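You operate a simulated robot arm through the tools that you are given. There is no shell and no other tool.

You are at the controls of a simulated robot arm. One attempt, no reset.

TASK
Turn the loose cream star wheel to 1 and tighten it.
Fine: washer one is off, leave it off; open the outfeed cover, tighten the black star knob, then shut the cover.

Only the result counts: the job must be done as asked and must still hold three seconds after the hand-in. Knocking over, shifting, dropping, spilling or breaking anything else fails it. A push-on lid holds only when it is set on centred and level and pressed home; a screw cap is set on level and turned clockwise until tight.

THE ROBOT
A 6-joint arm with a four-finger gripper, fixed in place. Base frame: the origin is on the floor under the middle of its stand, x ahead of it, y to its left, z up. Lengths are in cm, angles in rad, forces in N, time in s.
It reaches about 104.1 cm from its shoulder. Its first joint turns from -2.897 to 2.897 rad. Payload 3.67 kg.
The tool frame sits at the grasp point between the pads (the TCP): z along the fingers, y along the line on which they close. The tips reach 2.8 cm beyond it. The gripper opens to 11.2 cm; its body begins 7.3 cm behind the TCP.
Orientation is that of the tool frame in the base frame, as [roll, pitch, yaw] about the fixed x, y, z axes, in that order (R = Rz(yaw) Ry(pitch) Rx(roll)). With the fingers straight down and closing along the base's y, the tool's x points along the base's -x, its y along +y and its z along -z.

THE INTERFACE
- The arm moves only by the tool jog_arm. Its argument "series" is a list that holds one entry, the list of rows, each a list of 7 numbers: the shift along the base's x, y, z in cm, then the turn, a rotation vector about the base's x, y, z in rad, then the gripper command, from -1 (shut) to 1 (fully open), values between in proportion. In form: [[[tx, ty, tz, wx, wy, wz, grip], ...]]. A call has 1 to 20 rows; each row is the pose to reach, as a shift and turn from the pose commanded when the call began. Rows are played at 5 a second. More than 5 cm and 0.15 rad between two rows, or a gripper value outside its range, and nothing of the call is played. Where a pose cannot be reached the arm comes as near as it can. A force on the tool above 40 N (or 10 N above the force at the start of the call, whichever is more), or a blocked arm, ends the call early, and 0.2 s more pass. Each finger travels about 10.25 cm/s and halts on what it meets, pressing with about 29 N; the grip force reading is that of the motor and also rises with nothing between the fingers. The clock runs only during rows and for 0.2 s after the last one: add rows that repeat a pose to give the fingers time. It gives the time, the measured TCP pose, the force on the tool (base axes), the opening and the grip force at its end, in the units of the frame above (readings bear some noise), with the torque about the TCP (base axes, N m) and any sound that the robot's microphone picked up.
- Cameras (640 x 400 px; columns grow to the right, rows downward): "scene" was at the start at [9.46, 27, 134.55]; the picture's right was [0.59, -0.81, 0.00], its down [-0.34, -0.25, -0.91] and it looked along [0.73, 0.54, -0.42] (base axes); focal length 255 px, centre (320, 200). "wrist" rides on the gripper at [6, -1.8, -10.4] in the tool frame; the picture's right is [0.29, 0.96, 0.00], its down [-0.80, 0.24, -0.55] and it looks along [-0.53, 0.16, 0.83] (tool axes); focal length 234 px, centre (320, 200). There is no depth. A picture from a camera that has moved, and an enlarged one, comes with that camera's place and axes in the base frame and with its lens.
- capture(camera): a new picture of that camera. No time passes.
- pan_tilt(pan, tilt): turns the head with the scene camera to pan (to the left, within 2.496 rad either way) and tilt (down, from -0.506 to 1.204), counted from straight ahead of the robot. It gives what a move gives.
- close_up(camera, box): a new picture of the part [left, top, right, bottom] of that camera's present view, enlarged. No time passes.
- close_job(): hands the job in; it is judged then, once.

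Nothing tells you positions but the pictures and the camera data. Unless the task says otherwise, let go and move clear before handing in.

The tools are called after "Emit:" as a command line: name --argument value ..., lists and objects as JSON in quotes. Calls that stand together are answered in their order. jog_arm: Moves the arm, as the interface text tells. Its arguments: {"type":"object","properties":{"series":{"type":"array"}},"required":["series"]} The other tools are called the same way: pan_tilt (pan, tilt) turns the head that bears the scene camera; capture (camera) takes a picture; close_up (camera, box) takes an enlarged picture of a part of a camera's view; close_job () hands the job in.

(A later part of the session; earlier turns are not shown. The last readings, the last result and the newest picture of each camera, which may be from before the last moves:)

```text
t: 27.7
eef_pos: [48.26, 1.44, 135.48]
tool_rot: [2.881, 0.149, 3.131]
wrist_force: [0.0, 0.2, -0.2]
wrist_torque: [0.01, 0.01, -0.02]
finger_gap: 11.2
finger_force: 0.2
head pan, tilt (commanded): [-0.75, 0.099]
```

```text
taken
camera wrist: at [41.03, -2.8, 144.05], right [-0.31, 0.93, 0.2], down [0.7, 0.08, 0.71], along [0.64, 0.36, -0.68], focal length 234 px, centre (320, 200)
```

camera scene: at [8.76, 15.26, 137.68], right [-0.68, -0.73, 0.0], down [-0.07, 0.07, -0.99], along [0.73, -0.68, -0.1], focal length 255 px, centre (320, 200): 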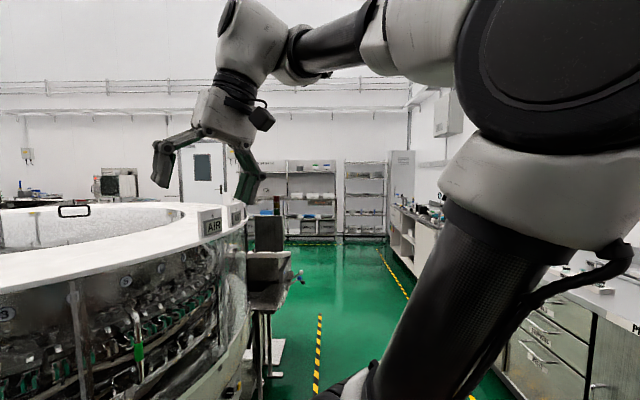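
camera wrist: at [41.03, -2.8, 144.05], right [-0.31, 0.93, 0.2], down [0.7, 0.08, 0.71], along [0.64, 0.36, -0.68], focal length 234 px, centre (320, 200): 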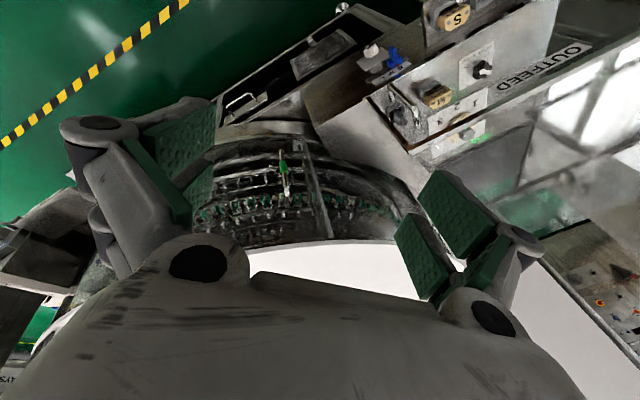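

I'll make a few small single-direction probes to find which direction is really limited.

Emit:
jog_arm --series '[[[0, 0, 2, 0, 0, 0, 1], [0, 0, 2, 0, 0, 0, 1]]]'

Emit:
jog_arm --series '[[[0, -3, 0, 0, 0, 0, 1], [0, -3, 0, 0, 0, 0, 1]]]'

Emit:
jog_arm --series '[[[0, 0, 0, 0, 0, -0.15, 1], [0, 0, 0, 0, 0, -0.15, 1]]]'

Emit:
jog_arm --series '[[[0, 0, 0, -0.13, 0, 0, 1], [0, 0, 0, -0.13, 0, 0, 1]]]'

```text
t: 28.3
eef_pos: [48.42, 1.06, 137.69]
tool_rot: [2.887, 0.146, 3.13]
wrist_force: [-0.4, -1.0, -0.7]
wrist_torque: [0.01, 0.01, 0.02]
finger_gap: 11.2
finger_force: 0.0
out of reach, approached as far as the arm can: row 1, 2
head pan, tilt (commanded): [-0.75, 0.099]
```

```text
t: 28.9
eef_pos: [48.2, -2.36, 137.59]
tool_rot: [2.902, 0.15, 3.134]
wrist_force: [0.4, 0.2, 0.3]
wrist_torque: [0.03, 0.0, 0.0]
finger_gap: 11.2
finger_force: 0.1
out of reach, approached as far as the arm can: row 1, 2
head pan, tilt (commanded): [-0.75, 0.099]
```

```text
t: 29.5
eef_pos: [48.26, -2.14, 138.04]
tool_rot: [2.888, 0.146, 2.98]
wrist_force: [-0.7, -0.1, 0.3]
wrist_torque: [-0.01, -0.01, -0.01]
finger_gap: 11.21
finger_force: 0.1
out of reach, approached as far as the arm can: row 1, 2
head pan, tilt (commanded): [-0.75, 0.099]
```

```text
t: 30.1
eef_pos: [48.29, -2.19, 138.09]
tool_rot: [2.889, 0.147, 2.98]
wrist_force: [-0.3, 0.9, 0.7]
wrist_torque: [0.0, 0.0, -0.02]
finger_gap: 11.22
finger_force: 0.1
out of reach, approached as far as the arm can: row 1, 2
head pan, tilt (commanded): [-0.75, 0.099]
```

The blocked direction is always the sideways lean, which fits a wrist-roll joint (J4) stuck at its ±166° stop after it flipped near a straight-wrist pose. I'll unwind it well above the carousel: first extend outward and pitch the hand forward.

Emit:
jog_arm --series '[[[3.5, -0.5, 1.5, -0.018, -0.09, 0, 1], [7, -1, 3, -0.037, -0.18, 0, 1], [10.6, -1.5, 4, -0.055, -0.27, 0, 1], [14.1, -2, 4.5, -0.073, -0.361, 0, 1], [17.6, -2.6, 4.5, -0.092, -0.452, 0, 1], [21.1, -3.1, 4.5, -0.11, -0.542, 0, 1], [24.7, -3.6, 4.5, -0.128, -0.632, 0, 1], [28.2, -4.1, 4.5, -0.147, -0.723, 0, 1], [31.7, -4.6, 4.5, -0.165, -0.813, 0, 1], [31.7, -4.6, 4.5, -0.165, -0.813, 0, 1]]]'

Emit:
capture --camera "scene"

```text
t: 32.3
eef_pos: [79.95, -6.81, 142.66]
tool_rot: [2.94, 0.978, 3.012]
wrist_force: [-0.4, 0.1, 0.3]
wrist_torque: [-0.02, 0.01, -0.04]
finger_gap: 11.21
finger_force: 0.1
head pan, tilt (commanded): [-0.75, 0.099]
```

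```text
taken
camera scene: at [8.76, 15.26, 137.68], right [-0.68, -0.73, 0.0], down [-0.07, 0.07, -1.0], along [0.73, -0.68, -0.1], focal length 255 px, centre (320, 200)
```

scene: 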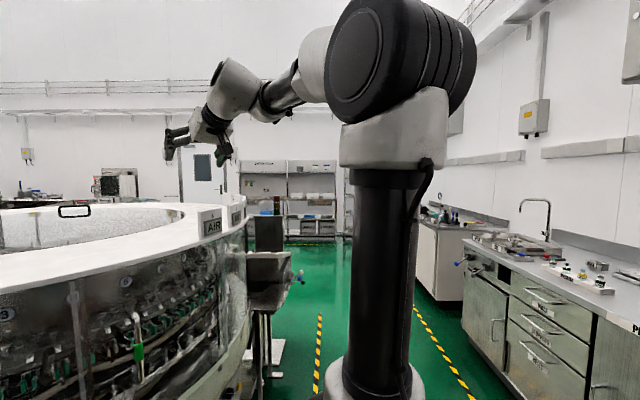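

The forearm now points nearly level ahead and the hand is extended over the carousel, unflagged. Next I'll yaw the hand right against the stop and then pitch it up through the straight line so the wrist bend changes sign.

Emit:
jog_arm --series '[[[0, -2.2, 0, 0, 0, -0.11, 1], [-0.3, -4.4, 0, 0, 0, -0.22, 1], [-0.6, -6.6, 0, 0, 0, -0.33, 1], [-1, -8.9, 0, 0, 0, -0.45, 1], [-1, -8.9, 0, 0, 0, -0.45, 1]]]'

```text
t: 33.5
eef_pos: [78.26, -16.49, 141.72]
tool_rot: [2.835, 0.97, 2.611]
wrist_force: [0.5, 0.8, 0.1]
wrist_torque: [0.02, 0.01, -0.01]
finger_gap: 11.21
finger_force: 0.1
out of reach, approached as far as the arm can: row 2, 3, 4, 5
head pan, tilt (commanded): [-0.75, 0.099]
```

The hand is pressed to the stop as expected. Now I'll swing it up and to the right past the forearm line so the wrist bend passes through zero.

Emit:
jog_arm --series '[[[1.0, -1.85, 2.42, -0.0557, -0.1067, -0.0587, 1], [1.63, -3.62, 5.04, -0.1113, -0.2133, -0.1173, 1], [1.87, -5.26, 7.79, -0.167, -0.32, -0.176, 1], [1.73, -6.73, 10.6, -0.2227, -0.4267, -0.2347, 1], [1.19, -8.04, 13.5, -0.2783, -0.5333, -0.2933, 1], [0.28, -9.14, 16.4, -0.334, -0.64, -0.352, 1], [-1.0, -10.0, 19.2, -0.3897, -0.7467, -0.4107, 1], [-2.6, -10.7, 21.9, -0.4453, -0.8533, -0.4693, 1], [-4.5, -11.1, 24.4, -0.501, -0.96, -0.528, 1], [-4.5, -11.1, 24.4, -0.501, -0.96, -0.528, 1]]]'

Emit:
capture --camera "scene"

```text
t: 35.7
eef_pos: [73.64, -27.22, 166.16]
tool_rot: [0.315, 1.039, -0.387]
wrist_force: [1.0, 0.5, 0.1]
wrist_torque: [0.04, -0.01, 0.0]
finger_gap: 11.19
finger_force: 0.0
out of reach, approached as far as the arm can: row 1, 2, 3, 4, 5
head pan, tilt (commanded): [-0.75, 0.099]
```

```text
taken
camera scene: at [8.77, 15.26, 137.68], right [-0.68, -0.73, 0.0], down [-0.07, 0.07, -0.99], along [0.73, -0.68, -0.1], focal length 255 px, centre (320, 200)
```

scene: 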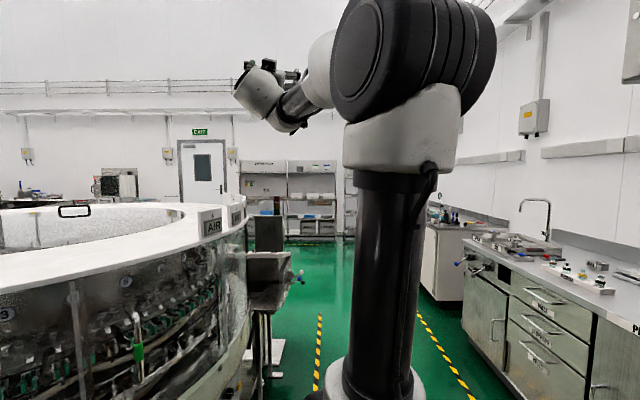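

The hand passed through the straight-wrist point and the end pose is reachable again. Now I'll sweep it down on the right side to unwind the wrist roll.

Emit:
jog_arm --series '[[[1.01, -0.94, -3.0, 0.0937, 0.1006, 0, 1], [1.71, -1.59, -6.16, 0.1875, 0.2012, 0, 1], [2.08, -1.94, -9.41, 0.2812, 0.3019, 0, 1], [2.13, -1.98, -12.71, 0.375, 0.4025, 0, 1], [1.84, -1.71, -15.98, 0.4687, 0.5031, 0, 1], [1.23, -1.14, -19.17, 0.5625, 0.6037, 0, 1], [0.3, -0.28, -22.22, 0.6562, 0.7044, 0, 1], [-0.92, 0.86, -25.06, 0.75, 0.805, 0, 1], [-0.92, 0.86, -25.06, 0.75, 0.805, 0, 1]]]'

Emit:
capture --camera "scene"

```text
t: 37.7
eef_pos: [72.8, -26.5, 141.02]
tool_rot: [2.887, 0.945, 2.083]
wrist_force: [-0.5, 0.7, -1.0]
wrist_torque: [0.03, -0.02, 0.0]
finger_gap: 11.22
finger_force: 0.1
head pan, tilt (commanded): [-0.75, 0.099]
```

```text
taken
camera scene: at [8.76, 15.26, 137.68], right [-0.68, -0.73, 0.0], down [-0.07, 0.07, -0.99], along [0.73, -0.68, -0.1], focal length 255 px, centre (320, 200)
```

scene: 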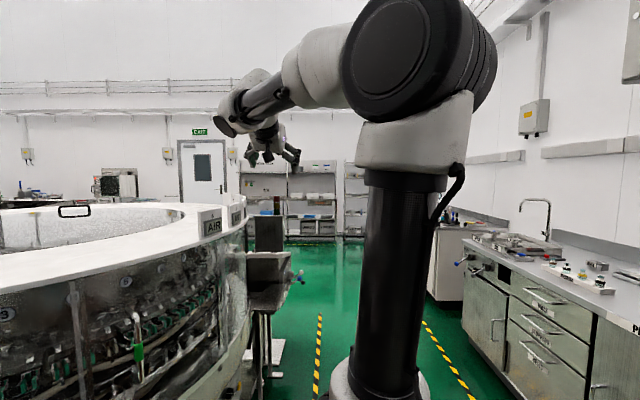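

No limit flags now, and the wrist has unwound. I'll swing the hand back left and then bring it down to vertical.

Emit:
jog_arm --series '[[[1.2, 2.1, 0, 0, 0, 0.125, 1], [2.4, 4.3, 0, 0, 0, 0.25, 1], [3.5, 6.4, 0, 0, 0, 0.375, 1], [4.7, 8.6, 0, 0, 0, 0.5, 1], [4.7, 8.6, 0, 0, 0, 0.5, 1]]]'

```text
t: 38.9
eef_pos: [77.69, -18.14, 140.93]
tool_rot: [2.888, 0.947, 2.584]
wrist_force: [1.1, 0.2, -0.7]
wrist_torque: [-0.01, -0.01, -0.01]
finger_gap: 11.23
finger_force: 0.0
head pan, tilt (commanded): [-0.75, 0.099]
```

Emit:
jog_arm --series '[[[-3.2, 1.4, 0, 0.0341, 0.1344, 0, 1], [-6.5, 2.9, 0, 0.0682, 0.2687, 0, 1], [-9.7, 4.3, -1, 0.1023, 0.4031, 0, 1], [-13, 5.8, -1, 0.1363, 0.5375, 0, 1], [-16.2, 7.2, -2, 0.1704, 0.6719, 0, 1], [-19.4, 8.6, -2, 0.2045, 0.8062, 0, 1], [-22.7, 10.1, -2, 0.2386, 0.9406, 0, 1], [-22.7, 10.1, -2, 0.2386, 0.9406, 0, 1]]]'

Emit:
capture --camera "scene"

```text
t: 40.7
eef_pos: [54.82, -7.92, 139.02]
tool_rot: [-3.139, 0.0, 2.713]
wrist_force: [-0.3, -0.3, 0.2]
wrist_torque: [0.01, -0.01, -0.01]
finger_gap: 11.17
finger_force: 0.2
head pan, tilt (commanded): [-0.75, 0.099]
```

```text
taken
camera scene: at [8.77, 15.26, 137.68], right [-0.68, -0.73, 0.0], down [-0.07, 0.07, -0.99], along [0.73, -0.68, -0.1], focal length 255 px, centre (320, 200)
```

scene: 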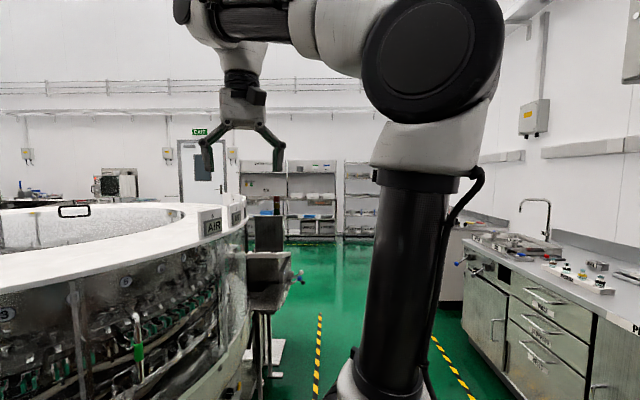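

The hand is straight down again with no limits flagged. From here I'll keep the fingers mostly vertical; next I move in front of the handle, with the closing direction along the panel, and look closely.

Emit:
jog_arm --series '[[[-1, 3, 0, 0, 0, 0.135, 1], [-2, 6, 0, 0, 0, 0.27, 1], [-3, 9, 0, 0, 0, 0.405, 1], [-4, 12, 0, 0, 0, 0.54, 1], [-5, 15, 0, 0, 0, 0.675, 1], [-6, 18, -2, 0, 0, 0.81, 1], [-7, 21, -4, 0, 0, 0.945, 1], [-8, 24, -6, 0, 0, 1.08, 1], [-9, 26, -8, 0, 0, 1.214, 1], [-9, 27, -10, 0, 0, 1.214, 1], [-9, 27, -10, 0, 0, 1.214, 1]]]'

Emit:
pan_tilt --pan 0.3 --tilt 0.6

Emit:
capture --camera "scene"

Emit:
capture --camera "wrist"

```text
t: 43.1
eef_pos: [45.71, 19.23, 129.28]
tool_rot: [3.14, 0.001, -2.353]
wrist_force: [0.0, 0.5, 0.9]
wrist_torque: [-0.02, -0.03, 0.0]
finger_gap: 11.21
finger_force: 0.0
head pan, tilt (commanded): [-0.75, 0.099]
```

```text
t: 44.4
eef_pos: [45.78, 19.31, 129.2]
tool_rot: [-3.141, 0.001, -2.355]
wrist_force: [0.1, -0.6, -0.6]
wrist_torque: [-0.02, -0.03, -0.01]
finger_gap: 11.17
finger_force: 0.1
head pan, tilt (commanded): [0.3, 0.6]
```

```text
taken
camera scene: at [10.48, 24.15, 133.07], right [0.29, -0.96, 0.0], down [-0.54, -0.17, -0.83], along [0.79, 0.24, -0.56], focal length 255 px, centre (320, 200)
```

scene: 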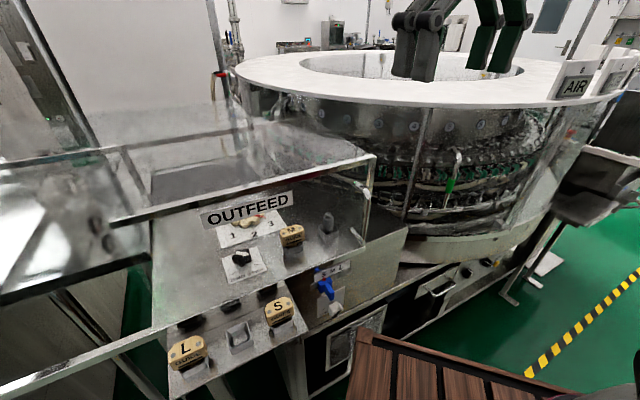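

```text
taken
camera wrist: at [42.88, 13.76, 139.58], right [-0.88, 0.47, 0.0], down [0.39, 0.73, 0.55], along [0.26, 0.49, -0.83], focal length 234 px, centre (320, 200)
```

wrist: 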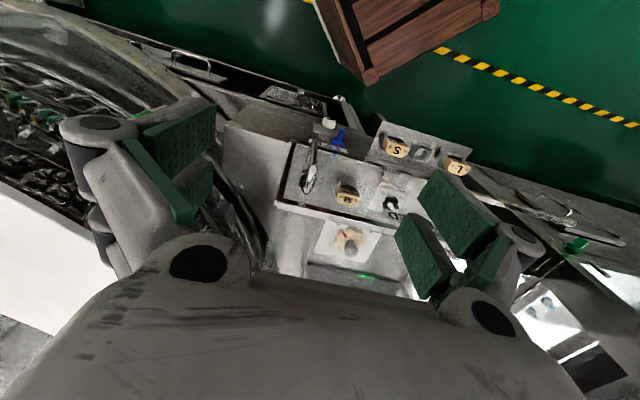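

All clear and aligned. I'll zoom both cameras on the handle to pin down its position.

Emit:
close_up --camera "wrist" --box '[260, 120, 360, 220]'

Emit:
close_up --camera "scene" --box '[310, 140, 410, 260]'

Emit:
close_up --camera "scene" --box '[140, 130, 400, 330]'

Emit:
close_up --camera "wrist" --box '[270, 130, 430, 300]'

```text
4.00 times, centred on (310, 170) of wrist
camera zoom: at [42.88, 13.76, 139.58], right [-0.88, 0.47, 0.0], down [0.39, 0.73, 0.55], along [0.26, 0.49, -0.83], focal length 937 px, centre (360, 320)
```

zoom: 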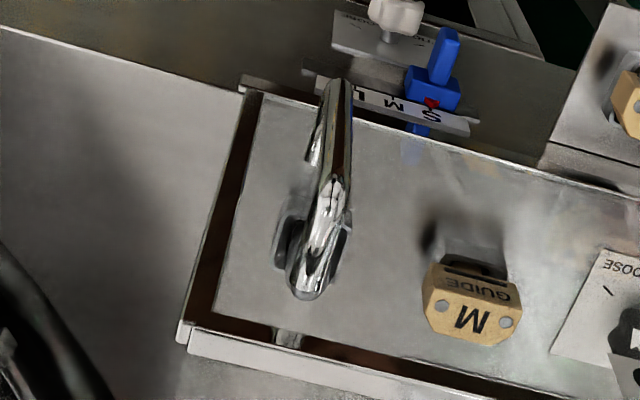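

```text
3.33 times, centred on (360, 200) of scene
camera zoom: at [10.48, 24.15, 133.07], right [0.29, -0.96, 0.0], down [-0.54, -0.17, -0.83], along [0.79, 0.24, -0.56], focal length 849 px, centre (187, 200)
```

zoom: 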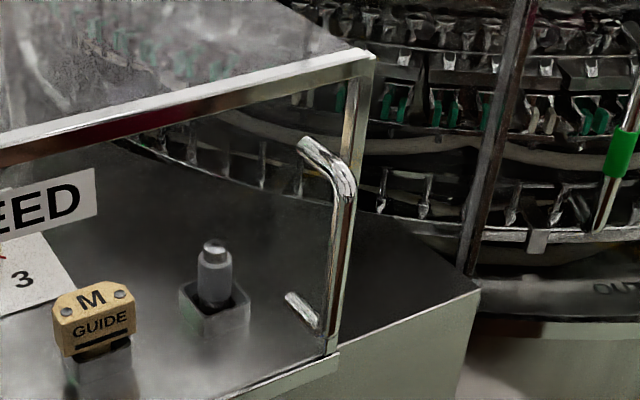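

```text
2.00 times, centred on (270, 230) of scene
camera zoom: at [10.48, 24.15, 133.07], right [0.29, -0.96, 0.0], down [-0.54, -0.17, -0.83], along [0.79, 0.24, -0.56], focal length 509 px, centre (420, 140)
```

zoom: 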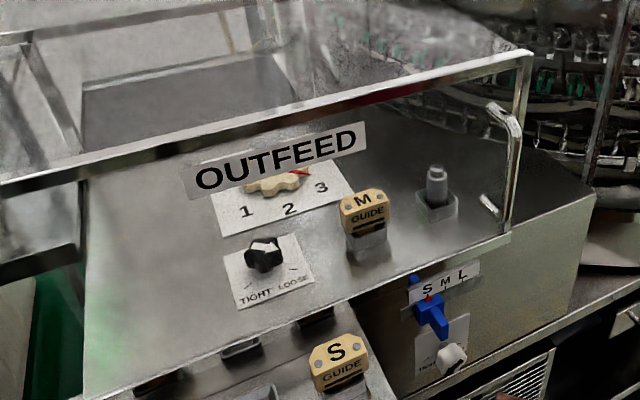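

```text
2.35 times, centred on (350, 215) of wrist
camera zoom: at [42.88, 13.76, 139.58], right [-0.88, 0.47, 0.0], down [0.39, 0.73, 0.55], along [0.26, 0.49, -0.83], focal length 551 px, centre (249, 165)
```

zoom: 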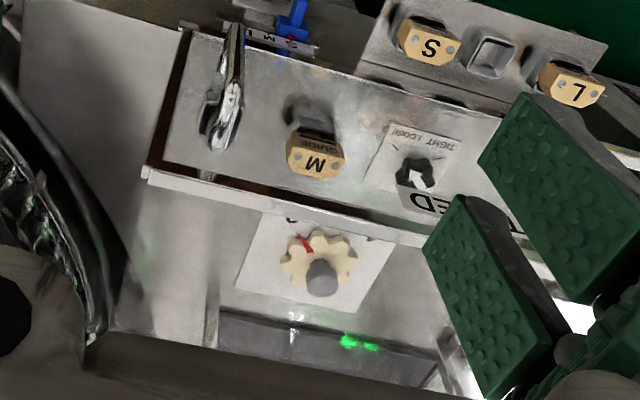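

The handle bar is at about (51.2, 27.3) from z≈96 to 107, standing about 4 cm off the glass; the pads have a gap in the middle, so I'll put the far finger pair on the bar. I descend partway in front of the glass and check.

Emit:
jog_arm --series '[[[1.5, 2.4, -2, 0.053, -0.053, 0, 1], [3, 4.8, -4, 0.106, -0.106, 0, 1], [4.4, 7, -7, 0.106, -0.106, 0, 1], [4.4, 7, -10.5, 0.106, -0.106, 0, 1], [4.4, 7, -14, 0.106, -0.106, 0, 1], [4.4, 7, -17, 0.106, -0.106, 0, 1], [4.4, 7, -17, 0.106, -0.106, 0, 1]]]'

Emit:
capture --camera "scene"

Emit:
close_up --camera "wrist" --box '[200, 60, 460, 240]'

Emit:
close_up --camera "scene" --box '[280, 60, 460, 240]'

```text
t: 46.0
eef_pos: [50.36, 26.28, 111.82]
tool_rot: [3.141, 0.151, -2.355]
wrist_force: [0.2, 0.5, -0.4]
wrist_torque: [0.01, -0.01, -0.03]
finger_gap: 11.2
finger_force: 0.0
head pan, tilt (commanded): [0.3, 0.6]
```

```text
taken
camera scene: at [10.48, 24.15, 133.07], right [0.3, -0.96, 0.0], down [-0.54, -0.17, -0.83], along [0.79, 0.24, -0.56], focal length 255 px, centre (320, 200)
```

scene: 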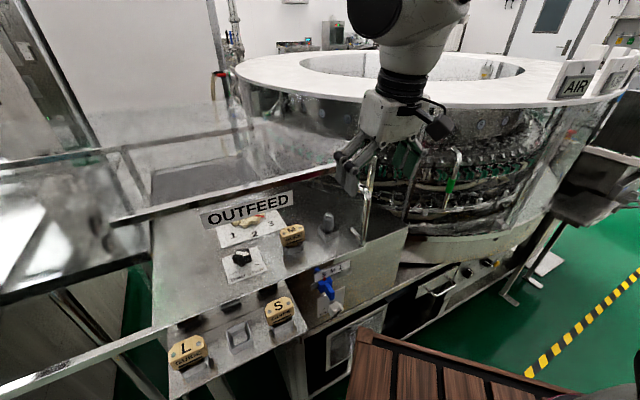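

```text
2.22 times, centred on (330, 150) of wrist
camera zoom: at [46.34, 19.78, 121.16], right [-0.88, 0.48, -0.04], down [0.33, 0.67, 0.67], along [0.35, 0.57, -0.74], focal length 520 px, centre (298, 311)
```

zoom: 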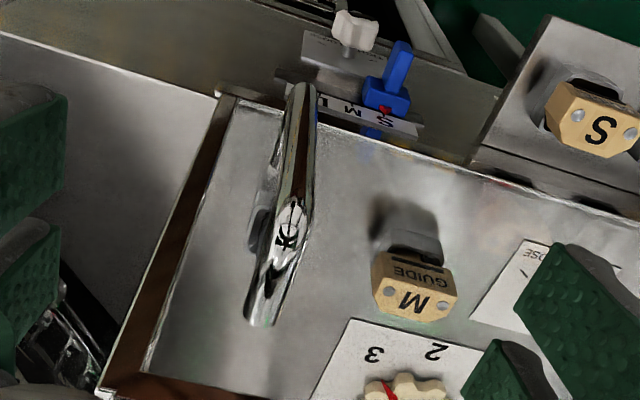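

```text
2.22 times, centred on (370, 150) of scene
camera zoom: at [10.48, 24.15, 133.07], right [0.3, -0.96, 0.0], down [-0.54, -0.17, -0.83], along [0.79, 0.24, -0.56], focal length 566 px, centre (209, 311)
```

zoom: 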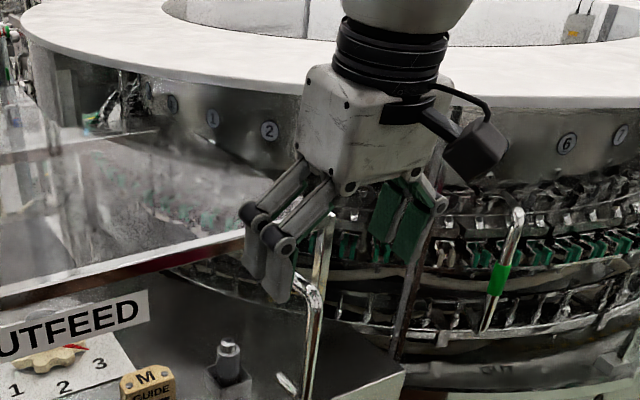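

The handle lies centred between the fingers. I'll descend the rest, 0.5 cm further back, so the far finger pair meets the bar.

Emit:
jog_arm --series '[[[-0.4, -0.4, -3, 0, 0, 0, 1], [-0.4, -0.4, -6, 0, 0, 0, 1], [-0.4, -0.4, -9, 0, 0, 0, 1], [-0.4, -0.4, -11, 0, 0, 0, 1], [-0.4, -0.4, -11, 0, 0, 0, 1]]]'

Emit:
capture --camera "wrist"

Emit:
close_up --camera "scene" --box '[280, 100, 460, 280]'

```text
t: 47.2
eef_pos: [49.85, 25.62, 100.88]
tool_rot: [3.141, 0.149, -2.356]
wrist_force: [0.1, -0.1, 0.5]
wrist_torque: [-0.03, -0.04, -0.03]
finger_gap: 11.18
finger_force: 0.1
head pan, tilt (commanded): [0.3, 0.6]
```

```text
taken
camera wrist: at [45.78, 19.16, 110.24], right [-0.88, 0.48, -0.04], down [0.33, 0.67, 0.67], along [0.35, 0.57, -0.74], focal length 234 px, centre (320, 200)
```

wrist: 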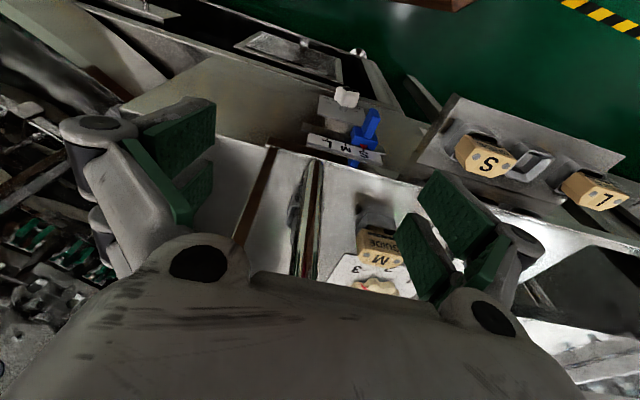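

```text
2.22 times, centred on (370, 190) of scene
camera zoom: at [10.48, 24.15, 133.07], right [0.3, -0.96, 0.0], down [-0.54, -0.17, -0.83], along [0.79, 0.24, -0.56], focal length 566 px, centre (209, 222)
```

zoom: 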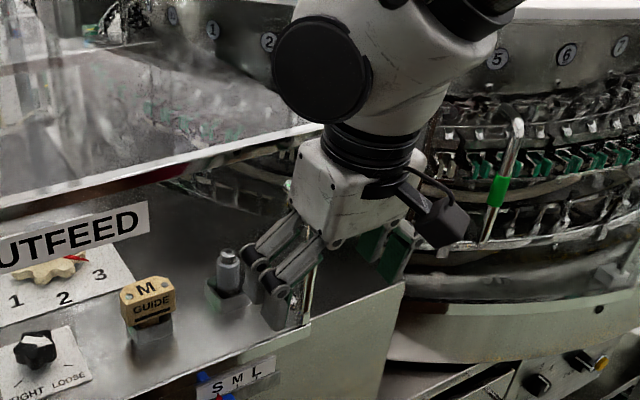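

The bar is between the fingers and nothing is touching. I'll close the gripper on it in place.

Emit:
jog_arm --series '[[[0, 0, 0, 0, 0, 0, 0], [0, 0, 0, 0, 0, 0, -1], [0, 0, 0, 0, 0, 0, -1], [0, 0, 0, 0, 0, 0, -1], [0, 0, 0, 0, 0, 0, -1]]]'

Emit:
capture --camera "wrist"

Emit:
close_up --camera "scene" --box '[320, 170, 420, 270]'

```text
t: 48.4
eef_pos: [49.7, 25.74, 100.92]
tool_rot: [-3.141, 0.15, -2.355]
wrist_force: [-2.8, 2.0, -0.3]
wrist_torque: [0.14, -0.01, 0.1]
finger_gap: 1.37
finger_force: 44.8
head pan, tilt (commanded): [0.3, 0.6]
```

```text
taken
camera wrist: at [45.77, 19.18, 110.27], right [-0.88, 0.48, -0.04], down [0.33, 0.67, 0.67], along [0.35, 0.57, -0.74], focal length 234 px, centre (320, 200)
```

wrist: 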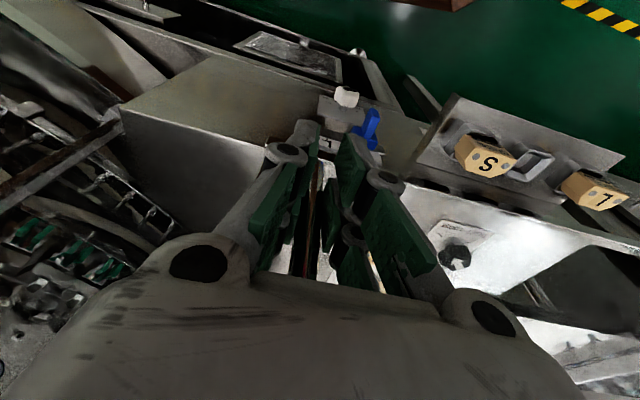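

```text
4.00 times, centred on (370, 220) of scene
camera zoom: at [10.47, 24.17, 133.07], right [0.3, -0.96, 0.0], down [-0.54, -0.17, -0.83], along [0.79, 0.24, -0.56], focal length 1018 px, centre (120, 120)
```

zoom: 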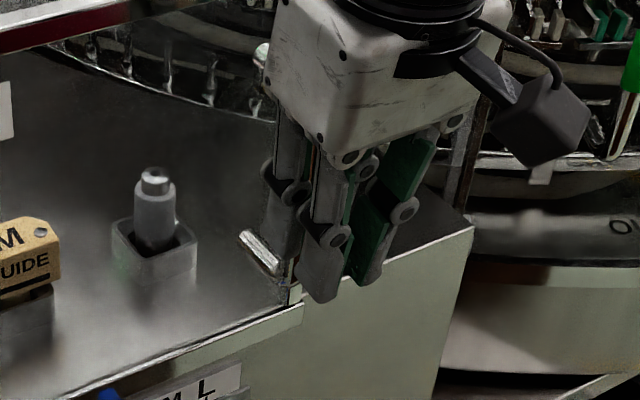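

The bar is gripped (1.4 cm opening). I'll test the hinge with a small lift of 1 cm and slight pull toward the robot, watching the force.

Emit:
jog_arm --series '[[[-0.1, -0.1, 0.4, 0, 0, 0, -1], [-0.22, -0.22, 0.9, 0, 0, 0, -1], [-0.22, -0.22, 0.9, 0, 0, 0, -1]]]'

Emit:
capture --camera "scene"

```text
t: 48.9
eef_pos: [49.64, 25.59, 101.4]
tool_rot: [-3.141, 0.148, -2.354]
wrist_force: [5.3, 10.2, -16.6]
wrist_torque: [0.52, -0.39, 0.07]
finger_gap: 1.36
finger_force: 45.3
head pan, tilt (commanded): [0.3, 0.6]
stopped in row 2: the force on the tool passed its limit at 51 N (the readings are from after the stop); the commanded pose is now the measured one
```

```text
taken
camera scene: at [10.55, 24.22, 133.05], right [0.3, -0.96, 0.0], down [-0.54, -0.17, -0.82], along [0.79, 0.24, -0.57], focal length 255 px, centre (320, 200)
```

scene: 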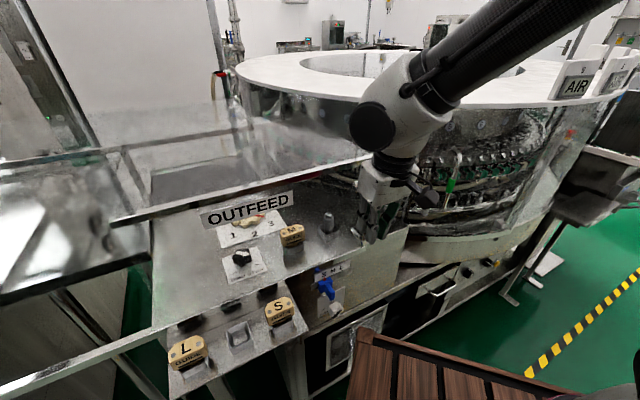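

It resists lifting. I'll return to neutral and test a pure pull toward the robot, then a sideways slide, in half-centimetre steps.

Emit:
jog_arm --series '[[[0.05, 0.1, -0.4, 0, 0, 0, -1], [0.05, 0.1, -0.45, 0, 0, 0, -1]]]'

Emit:
jog_arm --series '[[[-0.2, -0.2, 0, 0, 0, 0, -1], [-0.4, -0.4, 0, 0, 0, 0, -1], [-0.4, -0.4, 0, 0, 0, 0, -1]]]'

```text
t: 49.4
eef_pos: [49.67, 25.52, 101.43]
tool_rot: [-3.141, 0.152, -2.356]
wrist_force: [-8.3, -7.6, 12.6]
wrist_torque: [-0.14, 0.16, 0.01]
finger_gap: 1.38
finger_force: 45.2
head pan, tilt (commanded): [0.3, 0.6]
stopped in row 2: the force on the tool passed its limit at 43 N (the readings are from after the stop); the commanded pose is now the measured one
```

```text
t: 50.3
eef_pos: [49.51, 25.56, 101.46]
tool_rot: [3.141, 0.16, -2.354]
wrist_force: [14.2, 12.6, -21.0]
wrist_torque: [0.52, -0.56, 0.03]
finger_gap: 1.38
finger_force: 45.1
head pan, tilt (commanded): [0.3, 0.6]
stopped in row 3: the force on the tool passed its limit at 41 N (the readings are from after the stop); the commanded pose is now the measured one
```

The handle is rigid in pull and lift. I'll relax the grip briefly, re-centre, and test sliding sideways to the left.

Emit:
jog_arm --series '[[[0, 0, 0, 0, 0, 0, -0.6], [0, 0, 0, 0, 0, 0, -0.6], [0.2, 0.15, -0.5, 0, 0, 0, -0.6], [0.2, 0.15, -0.5, 0, 0, 0, -1], [0.2, 0.15, -0.5, 0, 0, 0, -1], [0.2, 0.15, -0.5, 0, 0, 0, -1]]]'

Emit:
jog_arm --series '[[[-0.15, 0.15, 0, 0, 0, 0, -1], [-0.35, 0.35, 0, 0, 0, 0, -1], [-0.5, 0.5, 0, 0, 0, 0, -1], [-0.5, 0.5, 0, 0, 0, 0, -1]]]'

```text
t: 51.7
eef_pos: [49.6, 25.57, 100.94]
tool_rot: [3.141, 0.161, -2.353]
wrist_force: [-3.7, 1.1, -5.9]
wrist_torque: [0.16, -0.04, 0.06]
finger_gap: 1.36
finger_force: 44.8
head pan, tilt (commanded): [0.3, 0.6]
```

```text
t: 52.7
eef_pos: [49.23, 26.25, 100.97]
tool_rot: [3.141, 0.16, -2.355]
wrist_force: [-1.0, -4.3, -4.8]
wrist_torque: [-0.67, 0.56, -0.04]
finger_gap: 1.37
finger_force: 45.0
head pan, tilt (commanded): [0.3, 0.6]
```

Sideways to the left it moves easily (about 5 N), so the cover slides. I'll slide a few centimetres more and check in the picture.

Emit:
jog_arm --series '[[[-0.5, 0.5, 0, 0, 0, 0, -1], [-1, 1, 0, 0, 0, 0, -1], [-1.5, 1.5, 0, 0, 0, 0, -1], [-2, 2, 0, 0, 0, 0, -1], [-2, 2, 0, 0, 0, 0, -1]]]'

Emit:
capture --camera "scene"

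Emit:
close_up --camera "scene" --box '[140, 130, 420, 330]'

```text
t: 53.9
eef_pos: [47.1, 28.23, 100.9]
tool_rot: [3.141, 0.162, -2.355]
wrist_force: [-9.3, -10.2, 9.5]
wrist_torque: [-0.36, 0.32, -0.04]
finger_gap: 1.36
finger_force: 45.6
head pan, tilt (commanded): [0.3, 0.6]
```

```text
taken
camera scene: at [10.42, 24.1, 133.08], right [0.3, -0.96, 0.0], down [-0.54, -0.17, -0.83], along [0.79, 0.24, -0.56], focal length 255 px, centre (320, 200)
```

scene: 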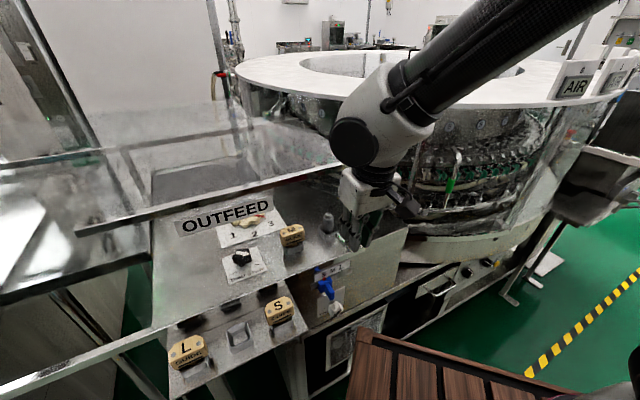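

```text
2.00 times, centred on (280, 230) of scene
camera zoom: at [10.42, 24.1, 133.08], right [0.3, -0.96, 0.0], down [-0.54, -0.17, -0.83], along [0.79, 0.24, -0.56], focal length 509 px, centre (400, 140)
```

zoom: 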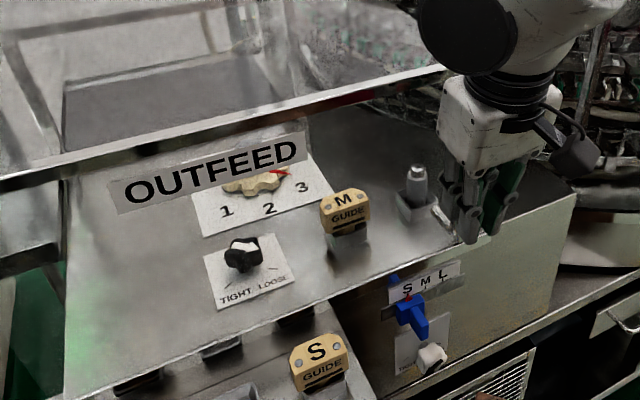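

The whole cover slides left along its rails; the front rail runs on to about L≈61, so it should open roughly 40 cm. I'll keep sliding it left, watching the side force.

Emit:
jog_arm --series '[[[-0.78, 0.63, 0, 0, 0, 0, -1], [-1.5, 1.33, 0, 0, 0, 0, -1], [-2.22, 2.03, 0, 0, 0, 0, -1], [-2.93, 2.73, 0, 0, 0, 0, -1], [-3.64, 3.43, 0, 0, 0, 0, -1], [-4.35, 4.13, 0, 0, 0, 0, -1], [-4.35, 4.13, 0, 0, 0, 0, -1]]]'

```text
t: 55.5
eef_pos: [42.95, 32.38, 100.92]
tool_rot: [3.139, 0.16, -2.356]
wrist_force: [9.6, 10.2, -5.2]
wrist_torque: [0.22, -0.15, -0.01]
finger_gap: 1.38
finger_force: 44.9
head pan, tilt (commanded): [0.3, 0.6]
```

Emit:
jog_arm --series '[[[-0.66, 0.76, 0, 0, 0, 0, -1], [-1.36, 1.47, 0, 0, 0, 0, -1], [-2.07, 2.18, 0, 0, 0, 0, -1], [-2.77, 2.88, 0, 0, 0, 0, -1], [-3.48, 3.59, 0, 0, 0, 0, -1], [-4.19, 4.3, 0, 0, 0, 0, -1], [-4.9, 5.0, 0, 0, 0, 0, -1], [-5.6, 5.71, 0, 0, 0, 0, -1], [-6.31, 6.42, 0, 0, 0, 0, -1], [-7.02, 7.13, 0, 0, 0, 0, -1], [-7.02, 7.13, 0, 0, 0, 0, -1]]]'

Emit:
capture --camera "scene"

```text
t: 57.9
eef_pos: [35.82, 39.43, 101.04]
tool_rot: [3.141, 0.159, -2.355]
wrist_force: [18.9, 20.4, -3.6]
wrist_torque: [0.37, -0.32, -0.03]
finger_gap: 1.37
finger_force: 45.0
head pan, tilt (commanded): [0.3, 0.6]
```

```text
taken
camera scene: at [10.56, 24.25, 133.04], right [0.3, -0.96, 0.0], down [-0.54, -0.17, -0.82], along [0.79, 0.24, -0.57], focal length 255 px, centre (320, 200)
```

scene: 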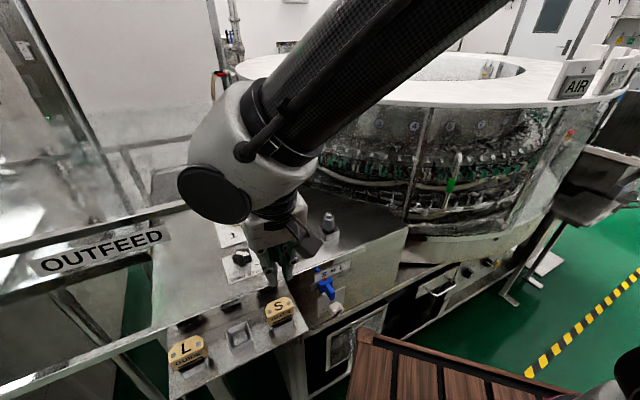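

The cover is about half open; a small forward correction is needed to ease the side force. I'll continue sliding.

Emit:
jog_arm --series '[[[-0.59, 0.83, 0, 0, 0, 0, -1], [-1.28, 1.55, 0, 0, 0, 0, -1], [-1.98, 2.27, 0, 0, 0, 0, -1], [-2.67, 2.98, 0, 0, 0, 0, -1], [-3.37, 3.7, 0, 0, 0, 0, -1], [-4.07, 4.42, 0, 0, 0, 0, -1], [-4.07, 4.42, 0, 0, 0, 0, -1]]]'

```text
t: 59.5
eef_pos: [31.47, 43.69, 100.92]
tool_rot: [3.14, 0.161, -2.355]
wrist_force: [-24.6, -20.9, 10.3]
wrist_torque: [-0.29, 0.47, 0.05]
finger_gap: 1.34
finger_force: 45.0
head pan, tilt (commanded): [0.3, 0.6]
```

Emit:
jog_arm --series '[[[-0.75, 0.57, 0, 0, 0, 0, -1], [-1.51, 1.31, 0, 0, 0, 0, -1], [-2.22, 2.02, 0, 0, 0, 0, -1], [-2.93, 2.73, 0, 0, 0, 0, -1], [-3.64, 3.44, 0, 0, 0, 0, -1], [-4.34, 4.14, 0, 0, 0, 0, -1], [-4.34, 4.14, 0, 0, 0, 0, -1]]]'

```text
t: 61.1
eef_pos: [27.24, 47.95, 100.85]
tool_rot: [3.141, 0.162, -2.356]
wrist_force: [-0.8, 0.1, -5.5]
wrist_torque: [0.03, 0.07, 0.0]
finger_gap: 1.38
finger_force: 44.4
head pan, tilt (commanded): [0.3, 0.6]
```

Emit:
jog_arm --series '[[[-0.71, 0.71, 0, 0, 0, 0, -1], [-1.41, 1.41, 0, 0, 0, 0, -1], [-2.12, 2.12, 0, 0, 0, 0, -1], [-2.83, 2.83, 0, 0, 0, 0, -1], [-3.54, 3.54, 0, 0, 0, 0, -1], [-3.54, 3.54, 0, 0, 0, 0, -1]]]'

Emit:
pan_tilt --pan 0.75 --tilt 0.6

Emit:
capture --camera "scene"

```text
t: 62.5
eef_pos: [23.84, 51.57, 100.96]
tool_rot: [3.141, 0.16, -2.355]
wrist_force: [10.1, 12.0, -10.2]
wrist_torque: [-0.08, 0.15, 0.02]
finger_gap: 1.37
finger_force: 45.1
head pan, tilt (commanded): [0.3, 0.6]
```

```text
t: 63.4
eef_pos: [23.78, 51.51, 100.95]
tool_rot: [3.14, 0.159, -2.354]
wrist_force: [11.0, 16.2, -5.6]
wrist_torque: [0.36, -0.32, 0.08]
finger_gap: 1.38
finger_force: 45.0
head pan, tilt (commanded): [0.75, 0.6]
```

```text
taken
camera scene: at [8.55, 27.65, 133.05], right [0.68, -0.73, 0.0], down [-0.41, -0.39, -0.82], along [0.6, 0.56, -0.57], focal length 255 px, centre (320, 200)
```

scene: 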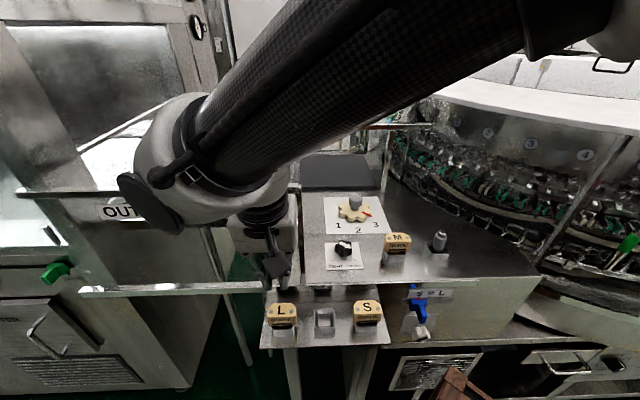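

The deck, wheel and knob are uncovered. I'll slide a bit more, gently, to the stop.

Emit:
jog_arm --series '[[[-0.29, 0.41, 0, 0, 0, 0, -1], [-0.64, 0.76, 0, 0, 0, 0, -1], [-1.0, 1.12, 0, 0, 0, 0, -1], [-1.35, 1.47, 0, 0, 0, 0, -1], [-1.7, 1.82, 0, 0, 0, 0, -1], [-2.06, 2.18, 0, 0, 0, 0, -1], [-2.41, 2.53, 0, 0, 0, 0, -1], [-2.41, 2.53, 0, 0, 0, 0, -1]]]'

```text
t: 64.4
eef_pos: [22.77, 52.47, 100.95]
tool_rot: [-3.135, 0.156, -2.36]
wrist_force: [5.1, -16.9, 12.7]
wrist_torque: [-0.25, -0.18, -0.36]
finger_gap: 1.35
finger_force: 45.1
head pan, tilt (commanded): [0.75, 0.6]
stopped in row 5: the force on the tool passed its limit at 46 N (the readings are from after the stop); the commanded pose is now the measured one
```

The cover reached its end stop after about 38 cm of travel. I'll open the fingers and lift straight up off the handle.

Emit:
jog_arm --series '[[[0, 0, 0, 0, 0, 0, 0], [0, 0, 0, 0, 0, 0, 0.6], [0, 0, 0, 0, 0, 0, 1], [0, 0, 0, 0, 0, 0, 1], [0, 0, 0, 0, 0, 0, 1]]]'

Emit:
jog_arm --series '[[[-0.3, -0.3, 3, 0, 0, 0, 1], [-0.3, -0.3, 6, 0, 0, 0, 1], [-0.3, -0.3, 10, 0, 0, 0, 1], [-0.3, -0.3, 14, 0, 0, 0, 1], [-0.3, -0.3, 18, 0, 0, 0, 1], [-0.3, -0.3, 22, 0, 0, 0, 1], [-0.3, -0.3, 25, 0, 0, 0, 1], [-0.3, -0.3, 25, 0, 0, 0, 1]]]'

Emit:
capture --camera "scene"

Emit:
capture --camera "wrist"

```text
t: 65.6
eef_pos: [22.62, 52.67, 100.95]
tool_rot: [-3.137, 0.16, -2.358]
wrist_force: [0.1, -0.9, 0.4]
wrist_torque: [-0.03, 0.0, 0.0]
finger_gap: 11.18
finger_force: 0.1
head pan, tilt (commanded): [0.75, 0.6]
```

```text
t: 67.4
eef_pos: [22.47, 52.41, 125.67]
tool_rot: [-3.137, 0.157, -2.358]
wrist_force: [0.3, -1.0, -0.3]
wrist_torque: [0.01, 0.01, 0.02]
finger_gap: 11.2
finger_force: 0.2
head pan, tilt (commanded): [0.75, 0.6]
```

```text
taken
camera scene: at [8.5, 27.58, 133.07], right [0.68, -0.73, 0.0], down [-0.41, -0.39, -0.83], along [0.6, 0.56, -0.56], focal length 255 px, centre (320, 200)
```

scene: 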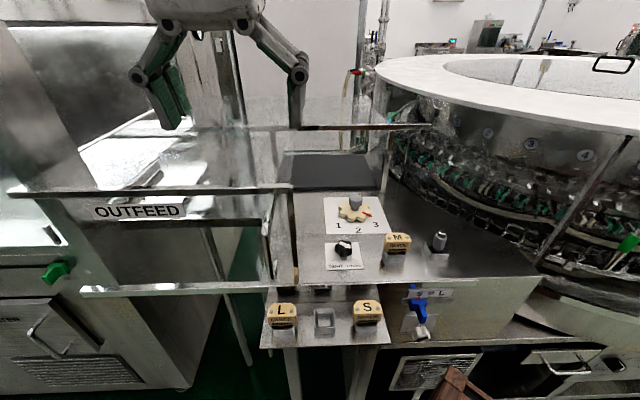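

```text
taken
camera wrist: at [18.32, 45.95, 134.98], right [-0.88, 0.48, -0.05], down [0.32, 0.67, 0.67], along [0.35, 0.57, -0.74], focal length 234 px, centre (320, 200)
```

wrist: 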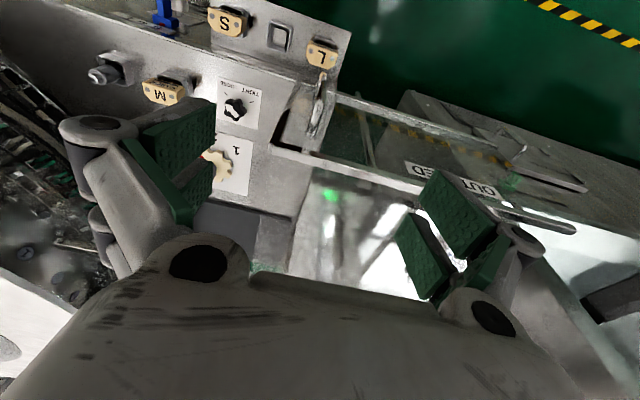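

The cover stays open to the left. Now I'll zoom on the cream wheel, the black knob and the rear rail.

Emit:
close_up --camera "scene" --box '[310, 180, 400, 280]'

Emit:
close_up --camera "scene" --box '[260, 100, 460, 300]'

Emit:
close_up --camera "wrist" --box '[190, 60, 300, 200]'

```text
4.00 times, centred on (355, 230) of scene
camera zoom: at [8.5, 27.58, 133.07], right [0.68, -0.73, 0.0], down [-0.41, -0.39, -0.83], along [0.6, 0.56, -0.56], focal length 1018 px, centre (180, 80)
```

zoom: 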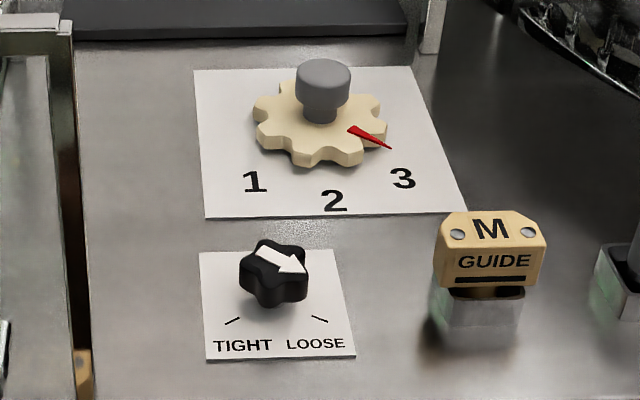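

```text
2.00 times, centred on (360, 200) of scene
camera zoom: at [8.5, 27.58, 133.07], right [0.68, -0.73, 0.0], down [-0.41, -0.39, -0.83], along [0.6, 0.56, -0.56], focal length 509 px, centre (240, 200)
```

zoom: 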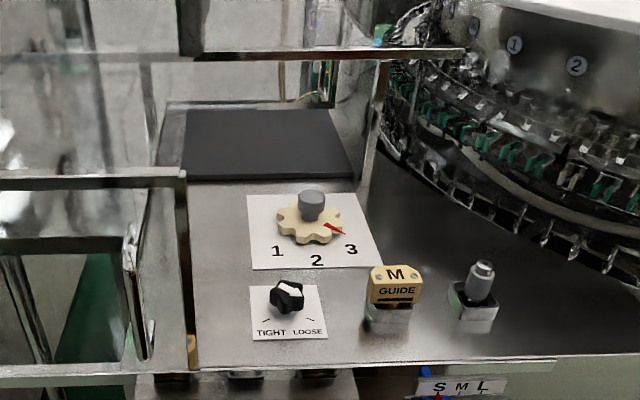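

```text
2.86 times, centred on (245, 130) of wrist
camera zoom: at [18.32, 45.95, 134.98], right [-0.88, 0.48, -0.05], down [0.32, 0.67, 0.67], along [0.35, 0.57, -0.74], focal length 669 px, centre (534, 400)
```

zoom: 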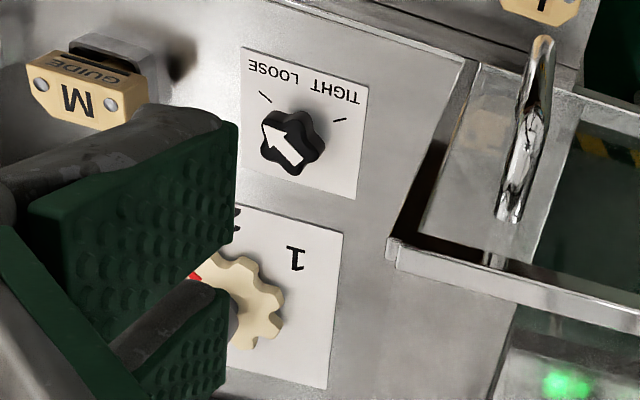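

The wheel centre is near (56.5, 59), its pointer is at 3 and "1" lies 90° clockwise (seen from above); the black knob's arrow points to LOOSE with TIGHT likewise clockwise. I'll move above them for an overhead view.

Emit:
jog_arm --series '[[[3, -1, -1, -0.03, 0.03, 0, 1], [6.4, -2.1, -2, -0.06, 0.06, 0, 1], [9.6, -3.2, -3, -0.09, 0.09, 0, 1], [12.8, -4.3, -4, -0.111, 0.111, 0, 1], [16, -5.4, -5, -0.111, 0.111, 0, 1], [19.2, -6.5, -6, -0.111, 0.111, 0, 1], [19.2, -6.5, -6, -0.111, 0.111, 0, 1]]]'

Emit:
capture --camera "wrist"

Emit:
capture --camera "scene"

```text
t: 69.0
eef_pos: [41.75, 45.82, 120.01]
tool_rot: [-3.136, 0.001, -2.359]
wrist_force: [0.1, 0.3, 0.0]
wrist_torque: [0.0, 0.01, -0.01]
finger_gap: 11.21
finger_force: 0.1
head pan, tilt (commanded): [0.75, 0.6]
```

```text
taken
camera wrist: at [38.73, 40.4, 130.24], right [-0.88, 0.47, -0.01], down [0.39, 0.73, 0.55], along [0.27, 0.48, -0.83], focal length 234 px, centre (320, 200)
```

wrist: 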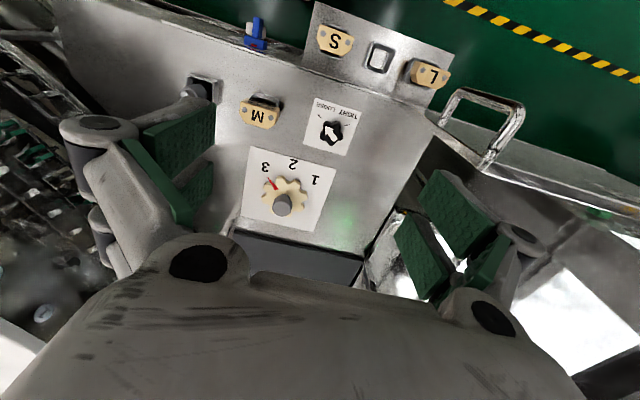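

```text
taken
camera scene: at [8.5, 27.57, 133.07], right [0.68, -0.73, 0.0], down [-0.41, -0.39, -0.83], along [0.6, 0.56, -0.56], focal length 255 px, centre (320, 200)
```

scene: 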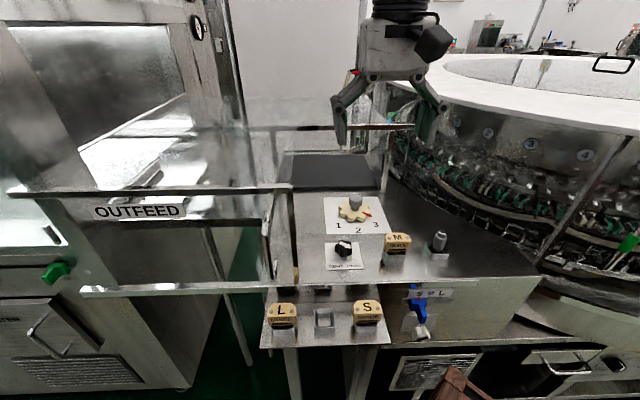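

Emit:
close_up --camera "wrist" --box '[235, 140, 345, 240]'

Emit:
close_up --camera "wrist" --box '[290, 85, 370, 165]'

```text
4.00 times, centred on (290, 190) of wrist
camera zoom: at [38.73, 40.4, 130.24], right [-0.88, 0.47, -0.01], down [0.39, 0.73, 0.55], along [0.27, 0.48, -0.83], focal length 937 px, centre (440, 240)
```

zoom: 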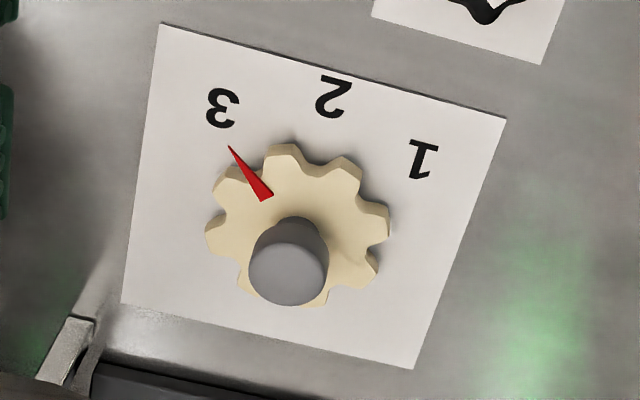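

```text
5.00 times, centred on (330, 125) of wrist
camera zoom: at [38.73, 40.4, 130.24], right [-0.88, 0.47, -0.01], down [0.39, 0.73, 0.55], along [0.27, 0.48, -0.83], focal length 1171 px, centre (270, 575)
```

zoom: 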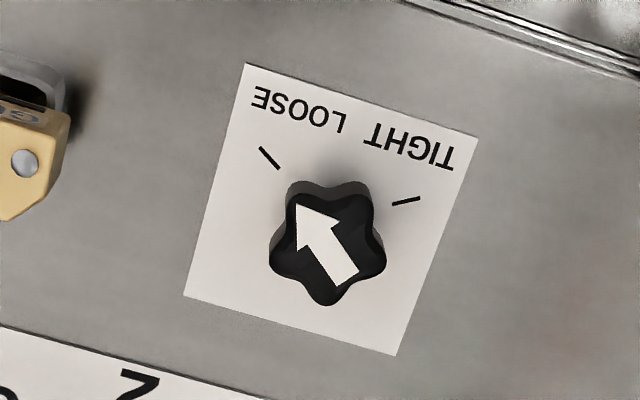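

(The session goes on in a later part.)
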